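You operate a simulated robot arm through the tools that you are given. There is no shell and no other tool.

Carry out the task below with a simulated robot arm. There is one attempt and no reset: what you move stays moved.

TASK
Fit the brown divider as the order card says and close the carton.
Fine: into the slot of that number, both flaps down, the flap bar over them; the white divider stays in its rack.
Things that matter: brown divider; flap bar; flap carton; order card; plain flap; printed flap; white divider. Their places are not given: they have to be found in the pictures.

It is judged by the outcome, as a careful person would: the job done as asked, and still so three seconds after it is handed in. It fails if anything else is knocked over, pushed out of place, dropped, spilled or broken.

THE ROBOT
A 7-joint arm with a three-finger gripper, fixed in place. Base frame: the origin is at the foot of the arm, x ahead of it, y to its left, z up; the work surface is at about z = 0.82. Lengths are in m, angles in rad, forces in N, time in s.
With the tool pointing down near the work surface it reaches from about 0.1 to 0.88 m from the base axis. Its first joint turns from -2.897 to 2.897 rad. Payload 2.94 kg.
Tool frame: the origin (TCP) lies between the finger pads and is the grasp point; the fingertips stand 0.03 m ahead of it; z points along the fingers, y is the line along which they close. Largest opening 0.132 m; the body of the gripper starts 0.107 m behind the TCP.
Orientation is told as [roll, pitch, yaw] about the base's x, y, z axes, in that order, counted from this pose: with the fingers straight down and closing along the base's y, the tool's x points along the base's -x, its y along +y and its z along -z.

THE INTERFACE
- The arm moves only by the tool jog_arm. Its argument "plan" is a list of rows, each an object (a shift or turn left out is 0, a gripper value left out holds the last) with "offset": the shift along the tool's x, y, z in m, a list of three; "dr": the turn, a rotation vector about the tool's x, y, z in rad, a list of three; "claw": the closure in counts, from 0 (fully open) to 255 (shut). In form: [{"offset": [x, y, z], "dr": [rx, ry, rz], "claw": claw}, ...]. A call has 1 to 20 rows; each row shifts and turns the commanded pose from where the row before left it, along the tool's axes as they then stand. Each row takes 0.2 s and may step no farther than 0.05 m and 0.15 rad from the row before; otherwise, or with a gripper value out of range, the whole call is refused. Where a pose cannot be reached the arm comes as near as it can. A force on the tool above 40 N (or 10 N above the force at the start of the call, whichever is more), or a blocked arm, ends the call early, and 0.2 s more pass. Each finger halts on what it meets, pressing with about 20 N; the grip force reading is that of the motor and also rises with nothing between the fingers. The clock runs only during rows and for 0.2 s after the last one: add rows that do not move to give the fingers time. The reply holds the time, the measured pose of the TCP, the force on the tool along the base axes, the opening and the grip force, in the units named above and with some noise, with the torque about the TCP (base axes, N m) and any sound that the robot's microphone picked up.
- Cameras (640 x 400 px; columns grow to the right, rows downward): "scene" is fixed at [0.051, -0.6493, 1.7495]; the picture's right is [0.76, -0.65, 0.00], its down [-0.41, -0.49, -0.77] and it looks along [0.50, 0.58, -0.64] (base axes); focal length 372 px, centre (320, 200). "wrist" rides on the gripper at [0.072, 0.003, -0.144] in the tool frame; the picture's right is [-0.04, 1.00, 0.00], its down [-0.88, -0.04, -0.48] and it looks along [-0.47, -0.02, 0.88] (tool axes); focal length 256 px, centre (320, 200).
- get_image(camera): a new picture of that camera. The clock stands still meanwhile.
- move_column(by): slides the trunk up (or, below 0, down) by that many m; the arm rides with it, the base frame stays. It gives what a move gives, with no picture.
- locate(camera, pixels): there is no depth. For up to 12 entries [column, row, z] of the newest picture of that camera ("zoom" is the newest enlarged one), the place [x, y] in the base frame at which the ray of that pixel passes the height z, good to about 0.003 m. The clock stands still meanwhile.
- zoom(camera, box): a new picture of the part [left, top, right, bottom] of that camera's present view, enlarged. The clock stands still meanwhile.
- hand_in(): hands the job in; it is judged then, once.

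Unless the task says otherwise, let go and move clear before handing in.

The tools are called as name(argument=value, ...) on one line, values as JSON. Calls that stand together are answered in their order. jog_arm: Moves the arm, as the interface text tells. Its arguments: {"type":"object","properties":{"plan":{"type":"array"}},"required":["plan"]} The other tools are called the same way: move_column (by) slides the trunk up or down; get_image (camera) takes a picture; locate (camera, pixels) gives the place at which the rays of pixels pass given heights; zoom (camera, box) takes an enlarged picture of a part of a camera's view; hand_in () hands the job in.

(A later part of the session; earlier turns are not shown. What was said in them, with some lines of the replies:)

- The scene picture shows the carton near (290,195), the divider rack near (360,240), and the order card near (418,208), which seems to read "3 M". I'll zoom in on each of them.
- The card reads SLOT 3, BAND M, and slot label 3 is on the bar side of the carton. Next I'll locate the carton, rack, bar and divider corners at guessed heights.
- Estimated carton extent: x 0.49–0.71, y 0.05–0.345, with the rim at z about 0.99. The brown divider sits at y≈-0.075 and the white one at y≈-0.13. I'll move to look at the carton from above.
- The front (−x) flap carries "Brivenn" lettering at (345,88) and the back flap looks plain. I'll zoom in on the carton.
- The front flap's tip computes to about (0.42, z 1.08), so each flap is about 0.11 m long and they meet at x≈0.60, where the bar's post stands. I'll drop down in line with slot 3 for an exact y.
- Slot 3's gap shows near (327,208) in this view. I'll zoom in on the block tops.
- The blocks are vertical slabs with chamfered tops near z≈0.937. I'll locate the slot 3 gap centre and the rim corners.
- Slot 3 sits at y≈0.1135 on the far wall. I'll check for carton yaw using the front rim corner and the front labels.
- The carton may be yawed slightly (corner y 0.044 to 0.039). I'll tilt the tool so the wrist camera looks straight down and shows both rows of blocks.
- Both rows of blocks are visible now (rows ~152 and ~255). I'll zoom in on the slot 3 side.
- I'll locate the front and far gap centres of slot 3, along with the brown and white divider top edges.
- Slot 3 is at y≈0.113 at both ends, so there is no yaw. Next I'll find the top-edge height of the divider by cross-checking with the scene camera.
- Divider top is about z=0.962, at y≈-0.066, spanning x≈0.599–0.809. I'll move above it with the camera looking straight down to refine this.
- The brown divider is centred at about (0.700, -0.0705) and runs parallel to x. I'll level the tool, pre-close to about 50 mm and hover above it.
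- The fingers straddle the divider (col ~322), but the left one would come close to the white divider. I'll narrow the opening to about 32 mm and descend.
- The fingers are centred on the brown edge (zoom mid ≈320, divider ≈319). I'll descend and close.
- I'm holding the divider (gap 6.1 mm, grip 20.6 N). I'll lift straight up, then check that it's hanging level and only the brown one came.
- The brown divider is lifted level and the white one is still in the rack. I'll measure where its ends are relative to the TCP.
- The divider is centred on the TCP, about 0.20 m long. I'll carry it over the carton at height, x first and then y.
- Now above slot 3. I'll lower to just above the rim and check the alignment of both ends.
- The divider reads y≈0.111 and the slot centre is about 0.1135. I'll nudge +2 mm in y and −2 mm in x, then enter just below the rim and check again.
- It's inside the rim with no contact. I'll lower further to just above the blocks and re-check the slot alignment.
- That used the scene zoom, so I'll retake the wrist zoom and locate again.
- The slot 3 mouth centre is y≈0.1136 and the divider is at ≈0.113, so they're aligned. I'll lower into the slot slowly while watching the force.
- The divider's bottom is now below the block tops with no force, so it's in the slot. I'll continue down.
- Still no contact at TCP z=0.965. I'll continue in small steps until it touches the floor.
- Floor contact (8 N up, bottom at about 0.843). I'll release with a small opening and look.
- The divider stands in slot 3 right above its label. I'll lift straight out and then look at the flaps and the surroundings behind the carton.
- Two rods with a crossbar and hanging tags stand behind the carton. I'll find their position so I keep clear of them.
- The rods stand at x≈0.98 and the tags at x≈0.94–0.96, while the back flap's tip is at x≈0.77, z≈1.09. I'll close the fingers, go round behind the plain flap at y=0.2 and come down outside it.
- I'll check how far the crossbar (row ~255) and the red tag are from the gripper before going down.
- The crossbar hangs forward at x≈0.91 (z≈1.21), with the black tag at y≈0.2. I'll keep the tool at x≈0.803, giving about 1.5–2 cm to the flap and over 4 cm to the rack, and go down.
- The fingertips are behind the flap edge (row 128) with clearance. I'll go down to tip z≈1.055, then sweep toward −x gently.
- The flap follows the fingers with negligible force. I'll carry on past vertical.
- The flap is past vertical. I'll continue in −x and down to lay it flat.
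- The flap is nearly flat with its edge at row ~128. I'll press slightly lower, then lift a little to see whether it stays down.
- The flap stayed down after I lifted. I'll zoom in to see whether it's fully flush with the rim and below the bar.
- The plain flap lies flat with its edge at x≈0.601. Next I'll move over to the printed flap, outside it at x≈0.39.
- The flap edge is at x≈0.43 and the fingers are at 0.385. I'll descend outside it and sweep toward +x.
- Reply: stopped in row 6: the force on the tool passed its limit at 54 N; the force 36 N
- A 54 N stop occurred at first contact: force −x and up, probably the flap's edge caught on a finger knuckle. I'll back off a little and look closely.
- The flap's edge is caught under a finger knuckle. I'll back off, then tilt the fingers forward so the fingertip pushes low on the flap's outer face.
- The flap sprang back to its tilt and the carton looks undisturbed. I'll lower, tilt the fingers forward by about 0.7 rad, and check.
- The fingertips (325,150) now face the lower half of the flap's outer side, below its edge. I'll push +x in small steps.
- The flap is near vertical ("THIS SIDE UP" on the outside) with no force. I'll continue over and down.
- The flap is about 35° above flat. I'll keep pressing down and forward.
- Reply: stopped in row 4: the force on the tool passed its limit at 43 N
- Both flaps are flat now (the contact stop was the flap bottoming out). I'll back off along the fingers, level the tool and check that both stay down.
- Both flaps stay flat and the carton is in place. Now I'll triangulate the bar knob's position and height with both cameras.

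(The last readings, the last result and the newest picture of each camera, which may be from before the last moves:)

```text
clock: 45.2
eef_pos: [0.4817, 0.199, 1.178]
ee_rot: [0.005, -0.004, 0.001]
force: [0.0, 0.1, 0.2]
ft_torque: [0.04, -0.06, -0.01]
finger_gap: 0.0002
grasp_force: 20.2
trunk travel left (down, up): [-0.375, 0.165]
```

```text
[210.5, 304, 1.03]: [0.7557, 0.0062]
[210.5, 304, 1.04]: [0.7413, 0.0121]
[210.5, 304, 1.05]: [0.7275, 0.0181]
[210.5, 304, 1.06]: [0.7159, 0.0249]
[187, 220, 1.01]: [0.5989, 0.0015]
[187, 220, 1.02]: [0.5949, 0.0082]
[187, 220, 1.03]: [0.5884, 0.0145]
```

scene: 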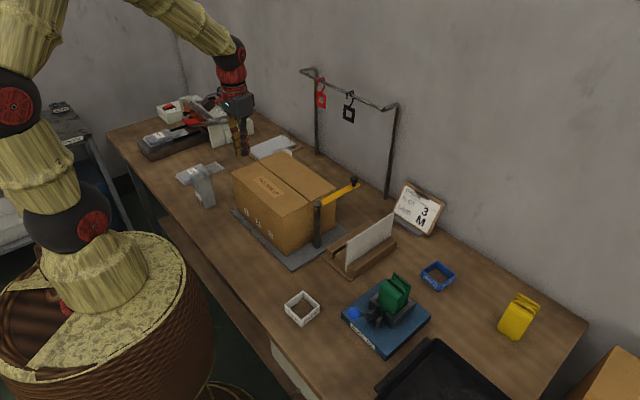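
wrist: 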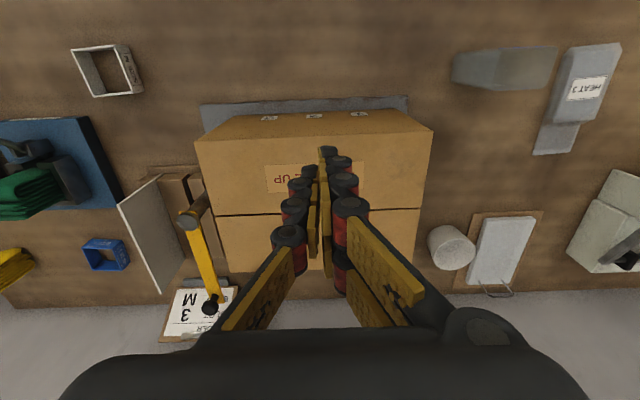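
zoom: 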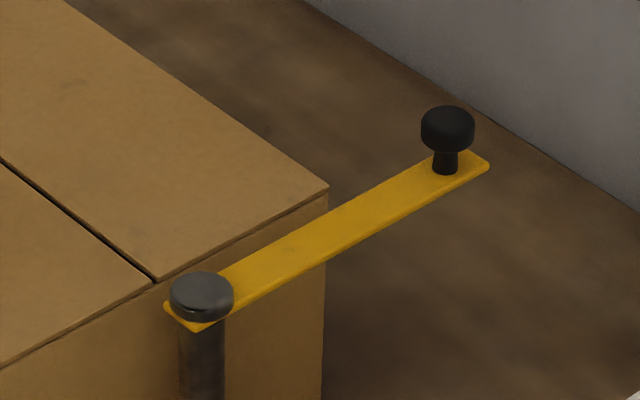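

The knob's head is at about (0.755, 0.007, 1.035) and the bar pivots at about (0.600, 0.008). I'll go to the −y side of the knob with closed fingers at height.

jog_arm(plan=[{"offset": [-0.0335, -0.0311, 0]}, {"offset": [-0.0335, -0.0311, 0]}, {"offset": [-0.0335, -0.0311, 0]}, {"offset": [-0.0335, -0.0311, 0]}, {"offset": [-0.0335, -0.0311, 0]}, {"offset": [-0.0335, -0.0311, 0]}, {"offset": [-0.0335, -0.0311, 0]}, {"offset": [-0.0335, -0.0311, 0]}, {"offset": [0, 0, 0.04]}, {}])

get_image(camera="wrist")

zoom(camera="scene", box=[280, 110, 430, 260])

```text
clock: 47.4
eef_pos: [0.7499, -0.0521, 1.136]
ee_rot: [0.005, -0.004, 0.0]
force: [-0.6, 0.2, -0.1]
ft_torque: [0.01, -0.04, -0.01]
finger_gap: 0.0
grasp_force: 20.5
trunk travel left (down, up): [-0.375, 0.165]
```

```text
taken
```

wrist: 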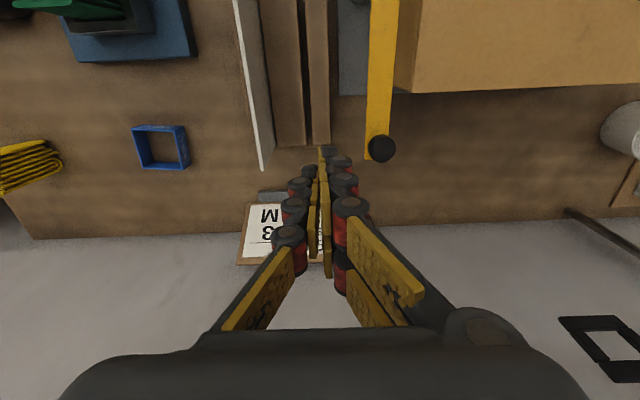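

```text
2.67 times, centred on (355, 185) of scene
```

zoom: 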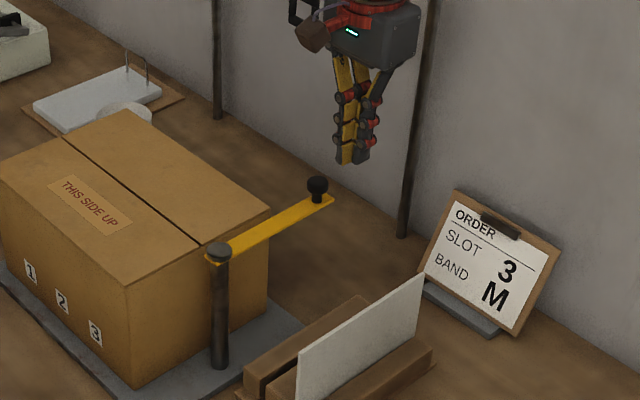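

locate(camera="wrist", pixels=[[381, 149, 1.045], [367, 149, 1.04], [380, 100, 1.015], [365, 160, 1.015], [390, 10, 1.015]])

jog_arm(plan=[{"offset": [0, 0, 0.04]}, {"offset": [0, 0, 0.042]}, {}])

get_image(camera="wrist")

zoom(camera="scene", box=[310, 130, 400, 220])

```text
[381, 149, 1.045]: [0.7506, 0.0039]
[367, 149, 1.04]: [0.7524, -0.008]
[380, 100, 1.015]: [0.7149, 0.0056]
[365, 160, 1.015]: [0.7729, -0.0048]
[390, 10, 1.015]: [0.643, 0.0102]
```

```text
clock: 48.2
eef_pos: [0.7502, -0.0502, 1.0566]
ee_rot: [0.006, -0.003, 0.001]
force: [-1.0, 0.9, 0.3]
ft_torque: [0.01, -0.01, -0.03]
finger_gap: 0.0
grasp_force: 19.7
trunk travel left (down, up): [-0.375, 0.165]
```

```text
taken
```

wrist: 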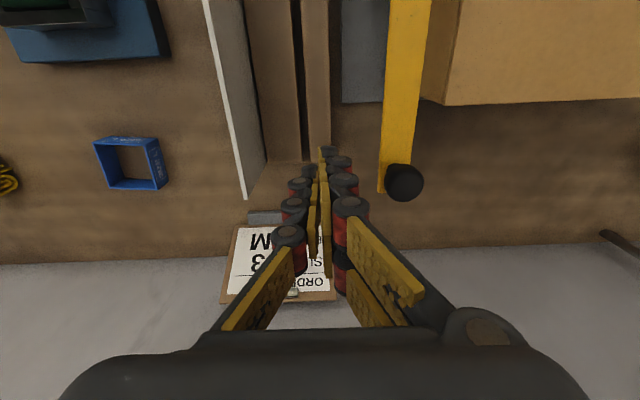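

```text
4.44 times, centred on (355, 175) of scene
```

zoom: 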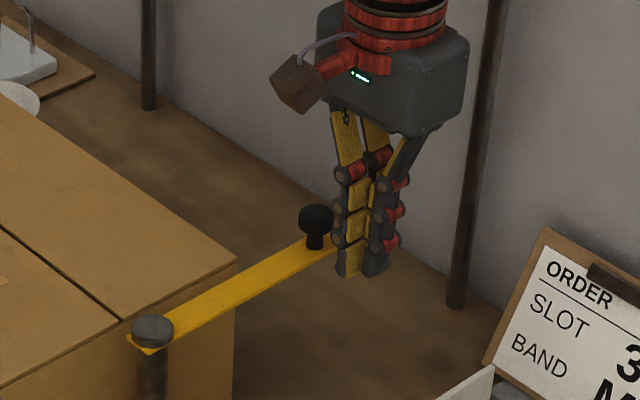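

The fingertips are beside the knob (tip z≈1.026, −y side). I'll lower 3 mm and start pushing the knob along +y.

jog_arm(plan=[{"offset": [-0.003, 0.014, 0.003]}, {"offset": [0, 0.014, 0]}, {"offset": [-0.001, 0.014, 0]}, {"offset": [-0.001, 0.014, 0]}, {"offset": [0, 0.014, 0]}, {}])

get_image(camera="wrist")

zoom(camera="scene", box=[290, 130, 390, 230])

```text
clock: 49.6
eef_pos: [0.7533, 0.0224, 1.0517]
ee_rot: [0.005, -0.003, 0.001]
force: [-1.1, -0.1, 0.8]
ft_torque: [-0.04, 0.0, -0.01]
finger_gap: 0.0
grasp_force: 19.8
trunk travel left (down, up): [-0.375, 0.165]
```

```text
taken
```

wrist: 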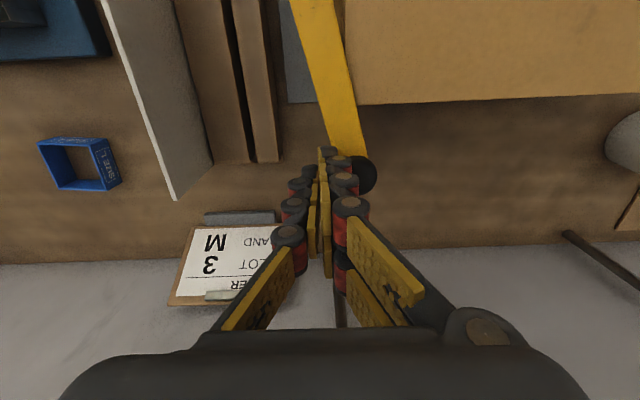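

```text
4.00 times, centred on (340, 180) of scene
```

zoom: 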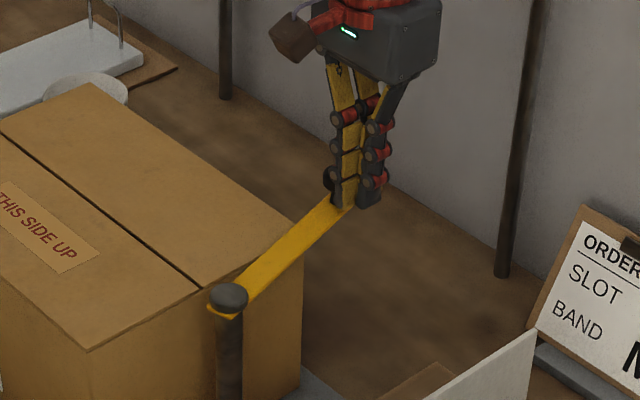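

The knob moves freely and the bar is swinging (about 17°). I'll follow the arc to about 45°.

jog_arm(plan=[{"offset": [0.002, 0.018, 0]}, {"offset": [0.004, 0.018, 0]}, {"offset": [0.008, 0.018, 0]}, {"offset": [0.01, 0.0185, 0]}, {}])

get_image(camera="wrist")

zoom(camera="scene", box=[270, 120, 370, 220])

```text
clock: 50.8
eef_pos: [0.7299, 0.0936, 1.0505]
ee_rot: [0.007, -0.003, 0.002]
force: [-0.2, -0.1, -0.4]
ft_torque: [-0.01, 0.0, 0.06]
finger_gap: 0.0
grasp_force: 20.4
trunk travel left (down, up): [-0.375, 0.165]
```

```text
taken
```

wrist: 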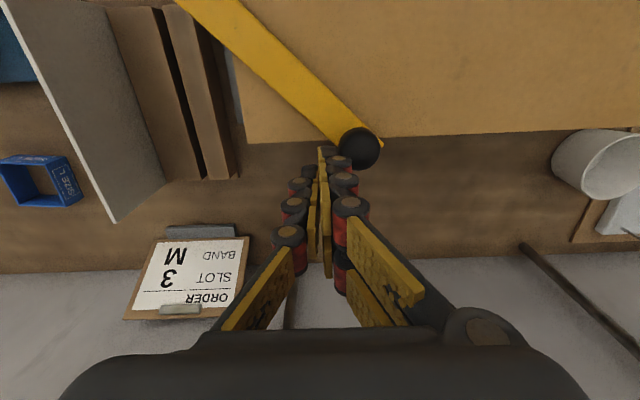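

```text
4.00 times, centred on (320, 170) of scene
```

zoom: 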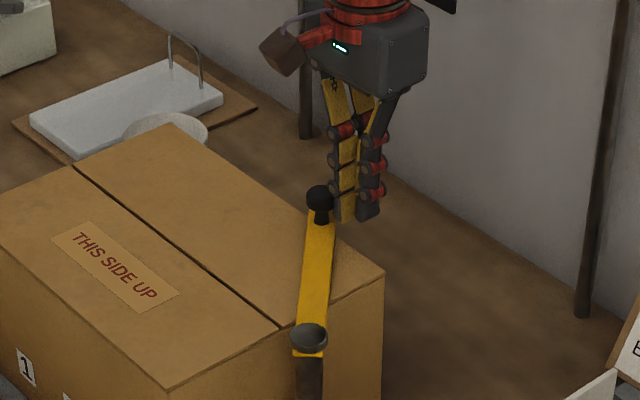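

The bar is about halfway over and clearing the flap. I'll continue along the arc to about 75°.

jog_arm(plan=[{"offset": [0.013, 0.016, 0]}, {"offset": [0.0145, 0.016, 0]}, {"offset": [0.016, 0.012, 0]}, {"offset": [0.018, 0.0105, 0]}, {}])

get_image(camera="wrist")

zoom(camera="scene", box=[250, 110, 370, 230])

```text
clock: 52.0
eef_pos: [0.6702, 0.1481, 1.05]
ee_rot: [0.006, -0.003, 0.001]
force: [0.1, 0.5, 1.1]
ft_torque: [-0.01, 0.01, -0.03]
finger_gap: 0.0
grasp_force: 19.9
trunk travel left (down, up): [-0.375, 0.165]
```

```text
taken
```

wrist: 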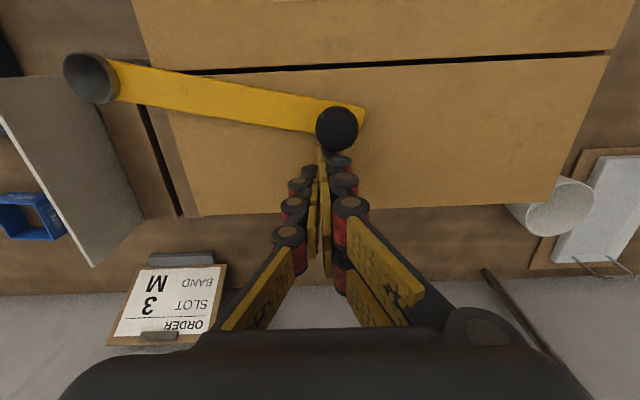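

```text
3.33 times, centred on (310, 170) of scene
```

zoom: 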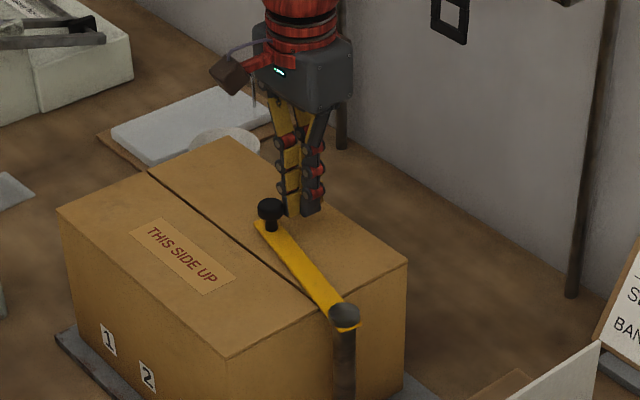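

The bar is at about 73°. I'll continue −x toward the seam in small steps.

jog_arm(plan=[{"offset": [0.013, 0.006, 0]}, {"offset": [0.013, 0.003, 0]}, {"offset": [0.013, 0.002, 0]}, {}])

get_image(camera="wrist")

zoom(camera="scene", box=[250, 110, 370, 230])

```text
clock: 53.0
eef_pos: [0.6336, 0.1576, 1.052]
ee_rot: [0.007, -0.009, -0.002]
force: [26.1, -5.8, -0.4]
ft_torque: [-0.08, -0.52, 0.0]
finger_gap: 0.0
grasp_force: 20.2
trunk travel left (down, up): [-0.375, 0.165]
```

```text
taken
```

wrist: 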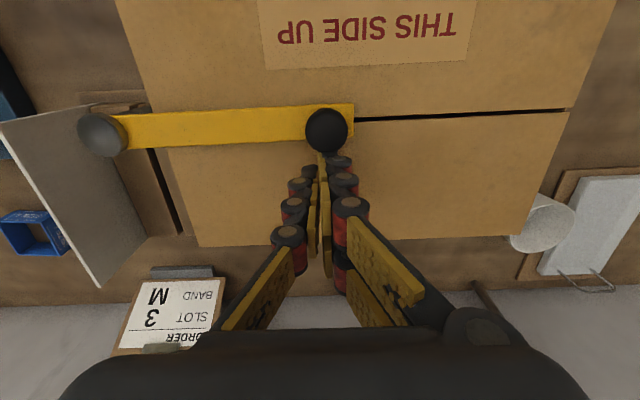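

```text
3.33 times, centred on (310, 170) of scene
```

zoom: 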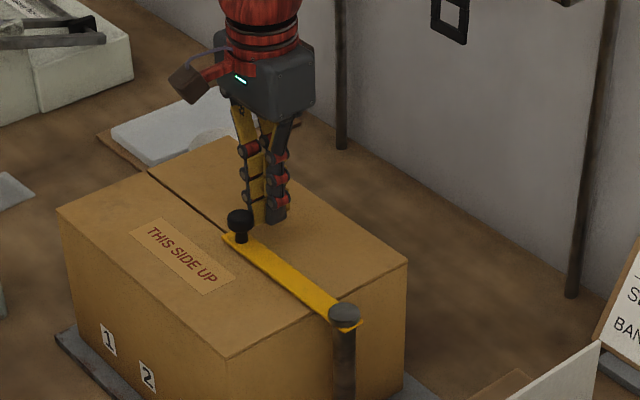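

A 26 N reaction in +x suggests the bar has reached its stop. I'll back off and measure the bar's line against the seam.

jog_arm(plan=[{"offset": [-0.01, 0, 0]}, {"offset": [-0.02, 0, -0.01]}, {"offset": [-0.01, 0, -0.04]}, {"offset": [0, 0, -0.045]}, {"offset": [0.03, 0, -0.03]}, {}])

get_image(camera="wrist")

zoom(camera="scene", box=[260, 150, 350, 240])

```text
clock: 54.4
eef_pos: [0.6374, 0.161, 1.1757]
ee_rot: [0.005, -0.001, -0.001]
force: [0.6, -0.3, -1.0]
ft_torque: [0.01, -0.01, -0.01]
finger_gap: 0.0001
grasp_force: 20.2
trunk travel left (down, up): [-0.375, 0.165]
```

```text
taken
```

wrist: 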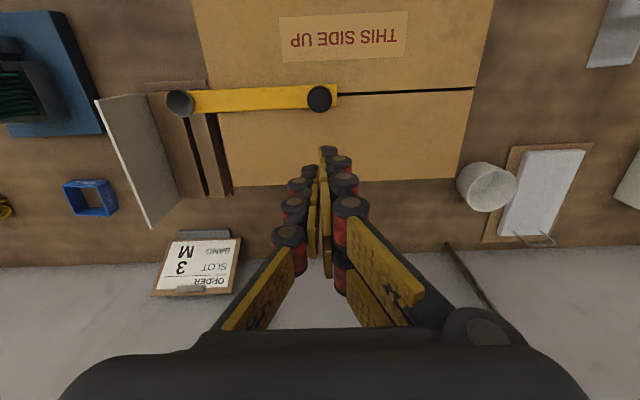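

```text
4.44 times, centred on (305, 195) of scene
```

zoom: 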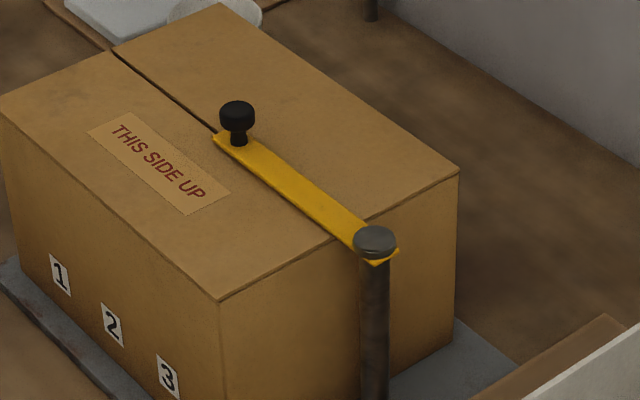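

The bar lies across the seam: its end edges are at rows ~84 and ~107, with the seam line at ~93. I'll retreat upward and take final views.

jog_arm(plan=[{"offset": [0, 0, -0.045]}, {"offset": [0.03, 0, -0.04]}, {"offset": [0.04, 0, -0.02]}, {"offset": [0.04, 0, -0.02]}, {}, {}, {}, {}])

get_image(camera="wrist")

get_image(camera="scene")

zoom(camera="scene", box=[220, 130, 420, 290])

zoom(camera="wrist", box=[150, 60, 470, 260])

```text
clock: 56.2
eef_pos: [0.5305, 0.1586, 1.2988]
ee_rot: [0.005, -0.004, 0.0]
force: [-0.3, -0.3, 0.1]
ft_torque: [0.0, -0.01, 0.0]
finger_gap: 0.0
grasp_force: 20.2
trunk travel left (down, up): [-0.375, 0.165]
```

```text
taken
```

wrist: 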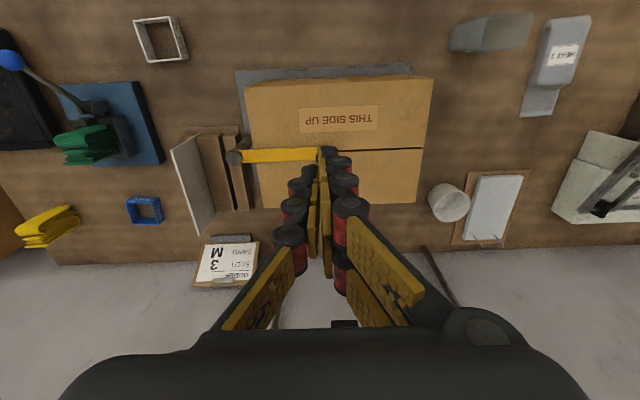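

```text
taken
```

scene: 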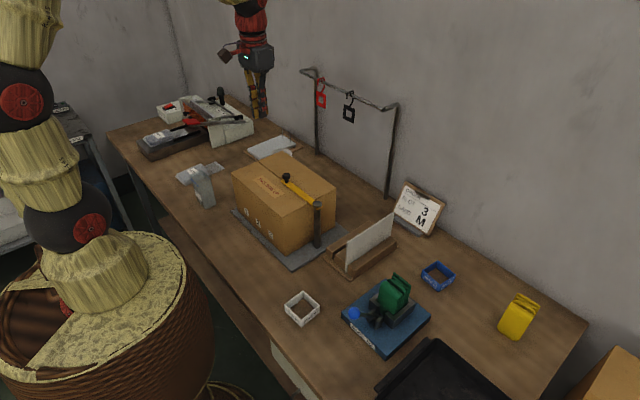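

```text
2.50 times, centred on (320, 210) of scene
```

zoom: 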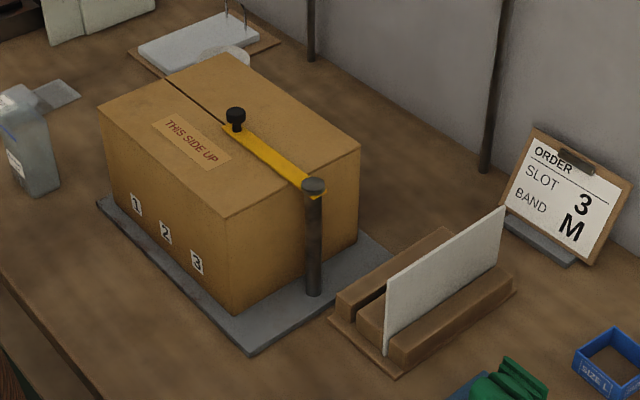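

```text
2.00 times, centred on (310, 160) of wrist
```

zoom: 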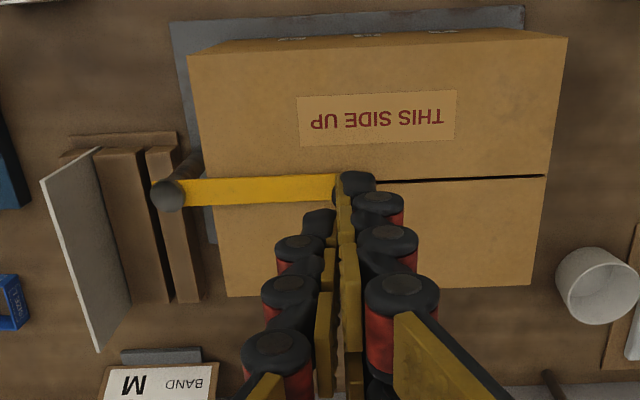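

The divider is in slot 3, both flaps are flat with the bar over the seam, and the white divider is still in its rack. Nothing else has moved and the arm is clear, so I'm handing in.

hand_in()

```text
The job is handed in.
```

The brown divider is in slot 3 of the carton, as the order card says. Both flaps are down, and the flap bar is swung across the seam over both of them. I've handed the job in, but I haven't been told how it was judged.

- **White divider:** it is still in its rack, and nothing else looked moved or knocked over in the last pictures.
- **Force stops:** the arm hit its force limit twice on the printed flap. The first time, the flap's edge caught on a finger, so I backed off and tilted the fingers to push lower. The second was the flap reaching flat. Neither appeared to shift the carton.
- **Order card:** it also reads "BAND M". The task didn't ask for a band, so I left that alone.
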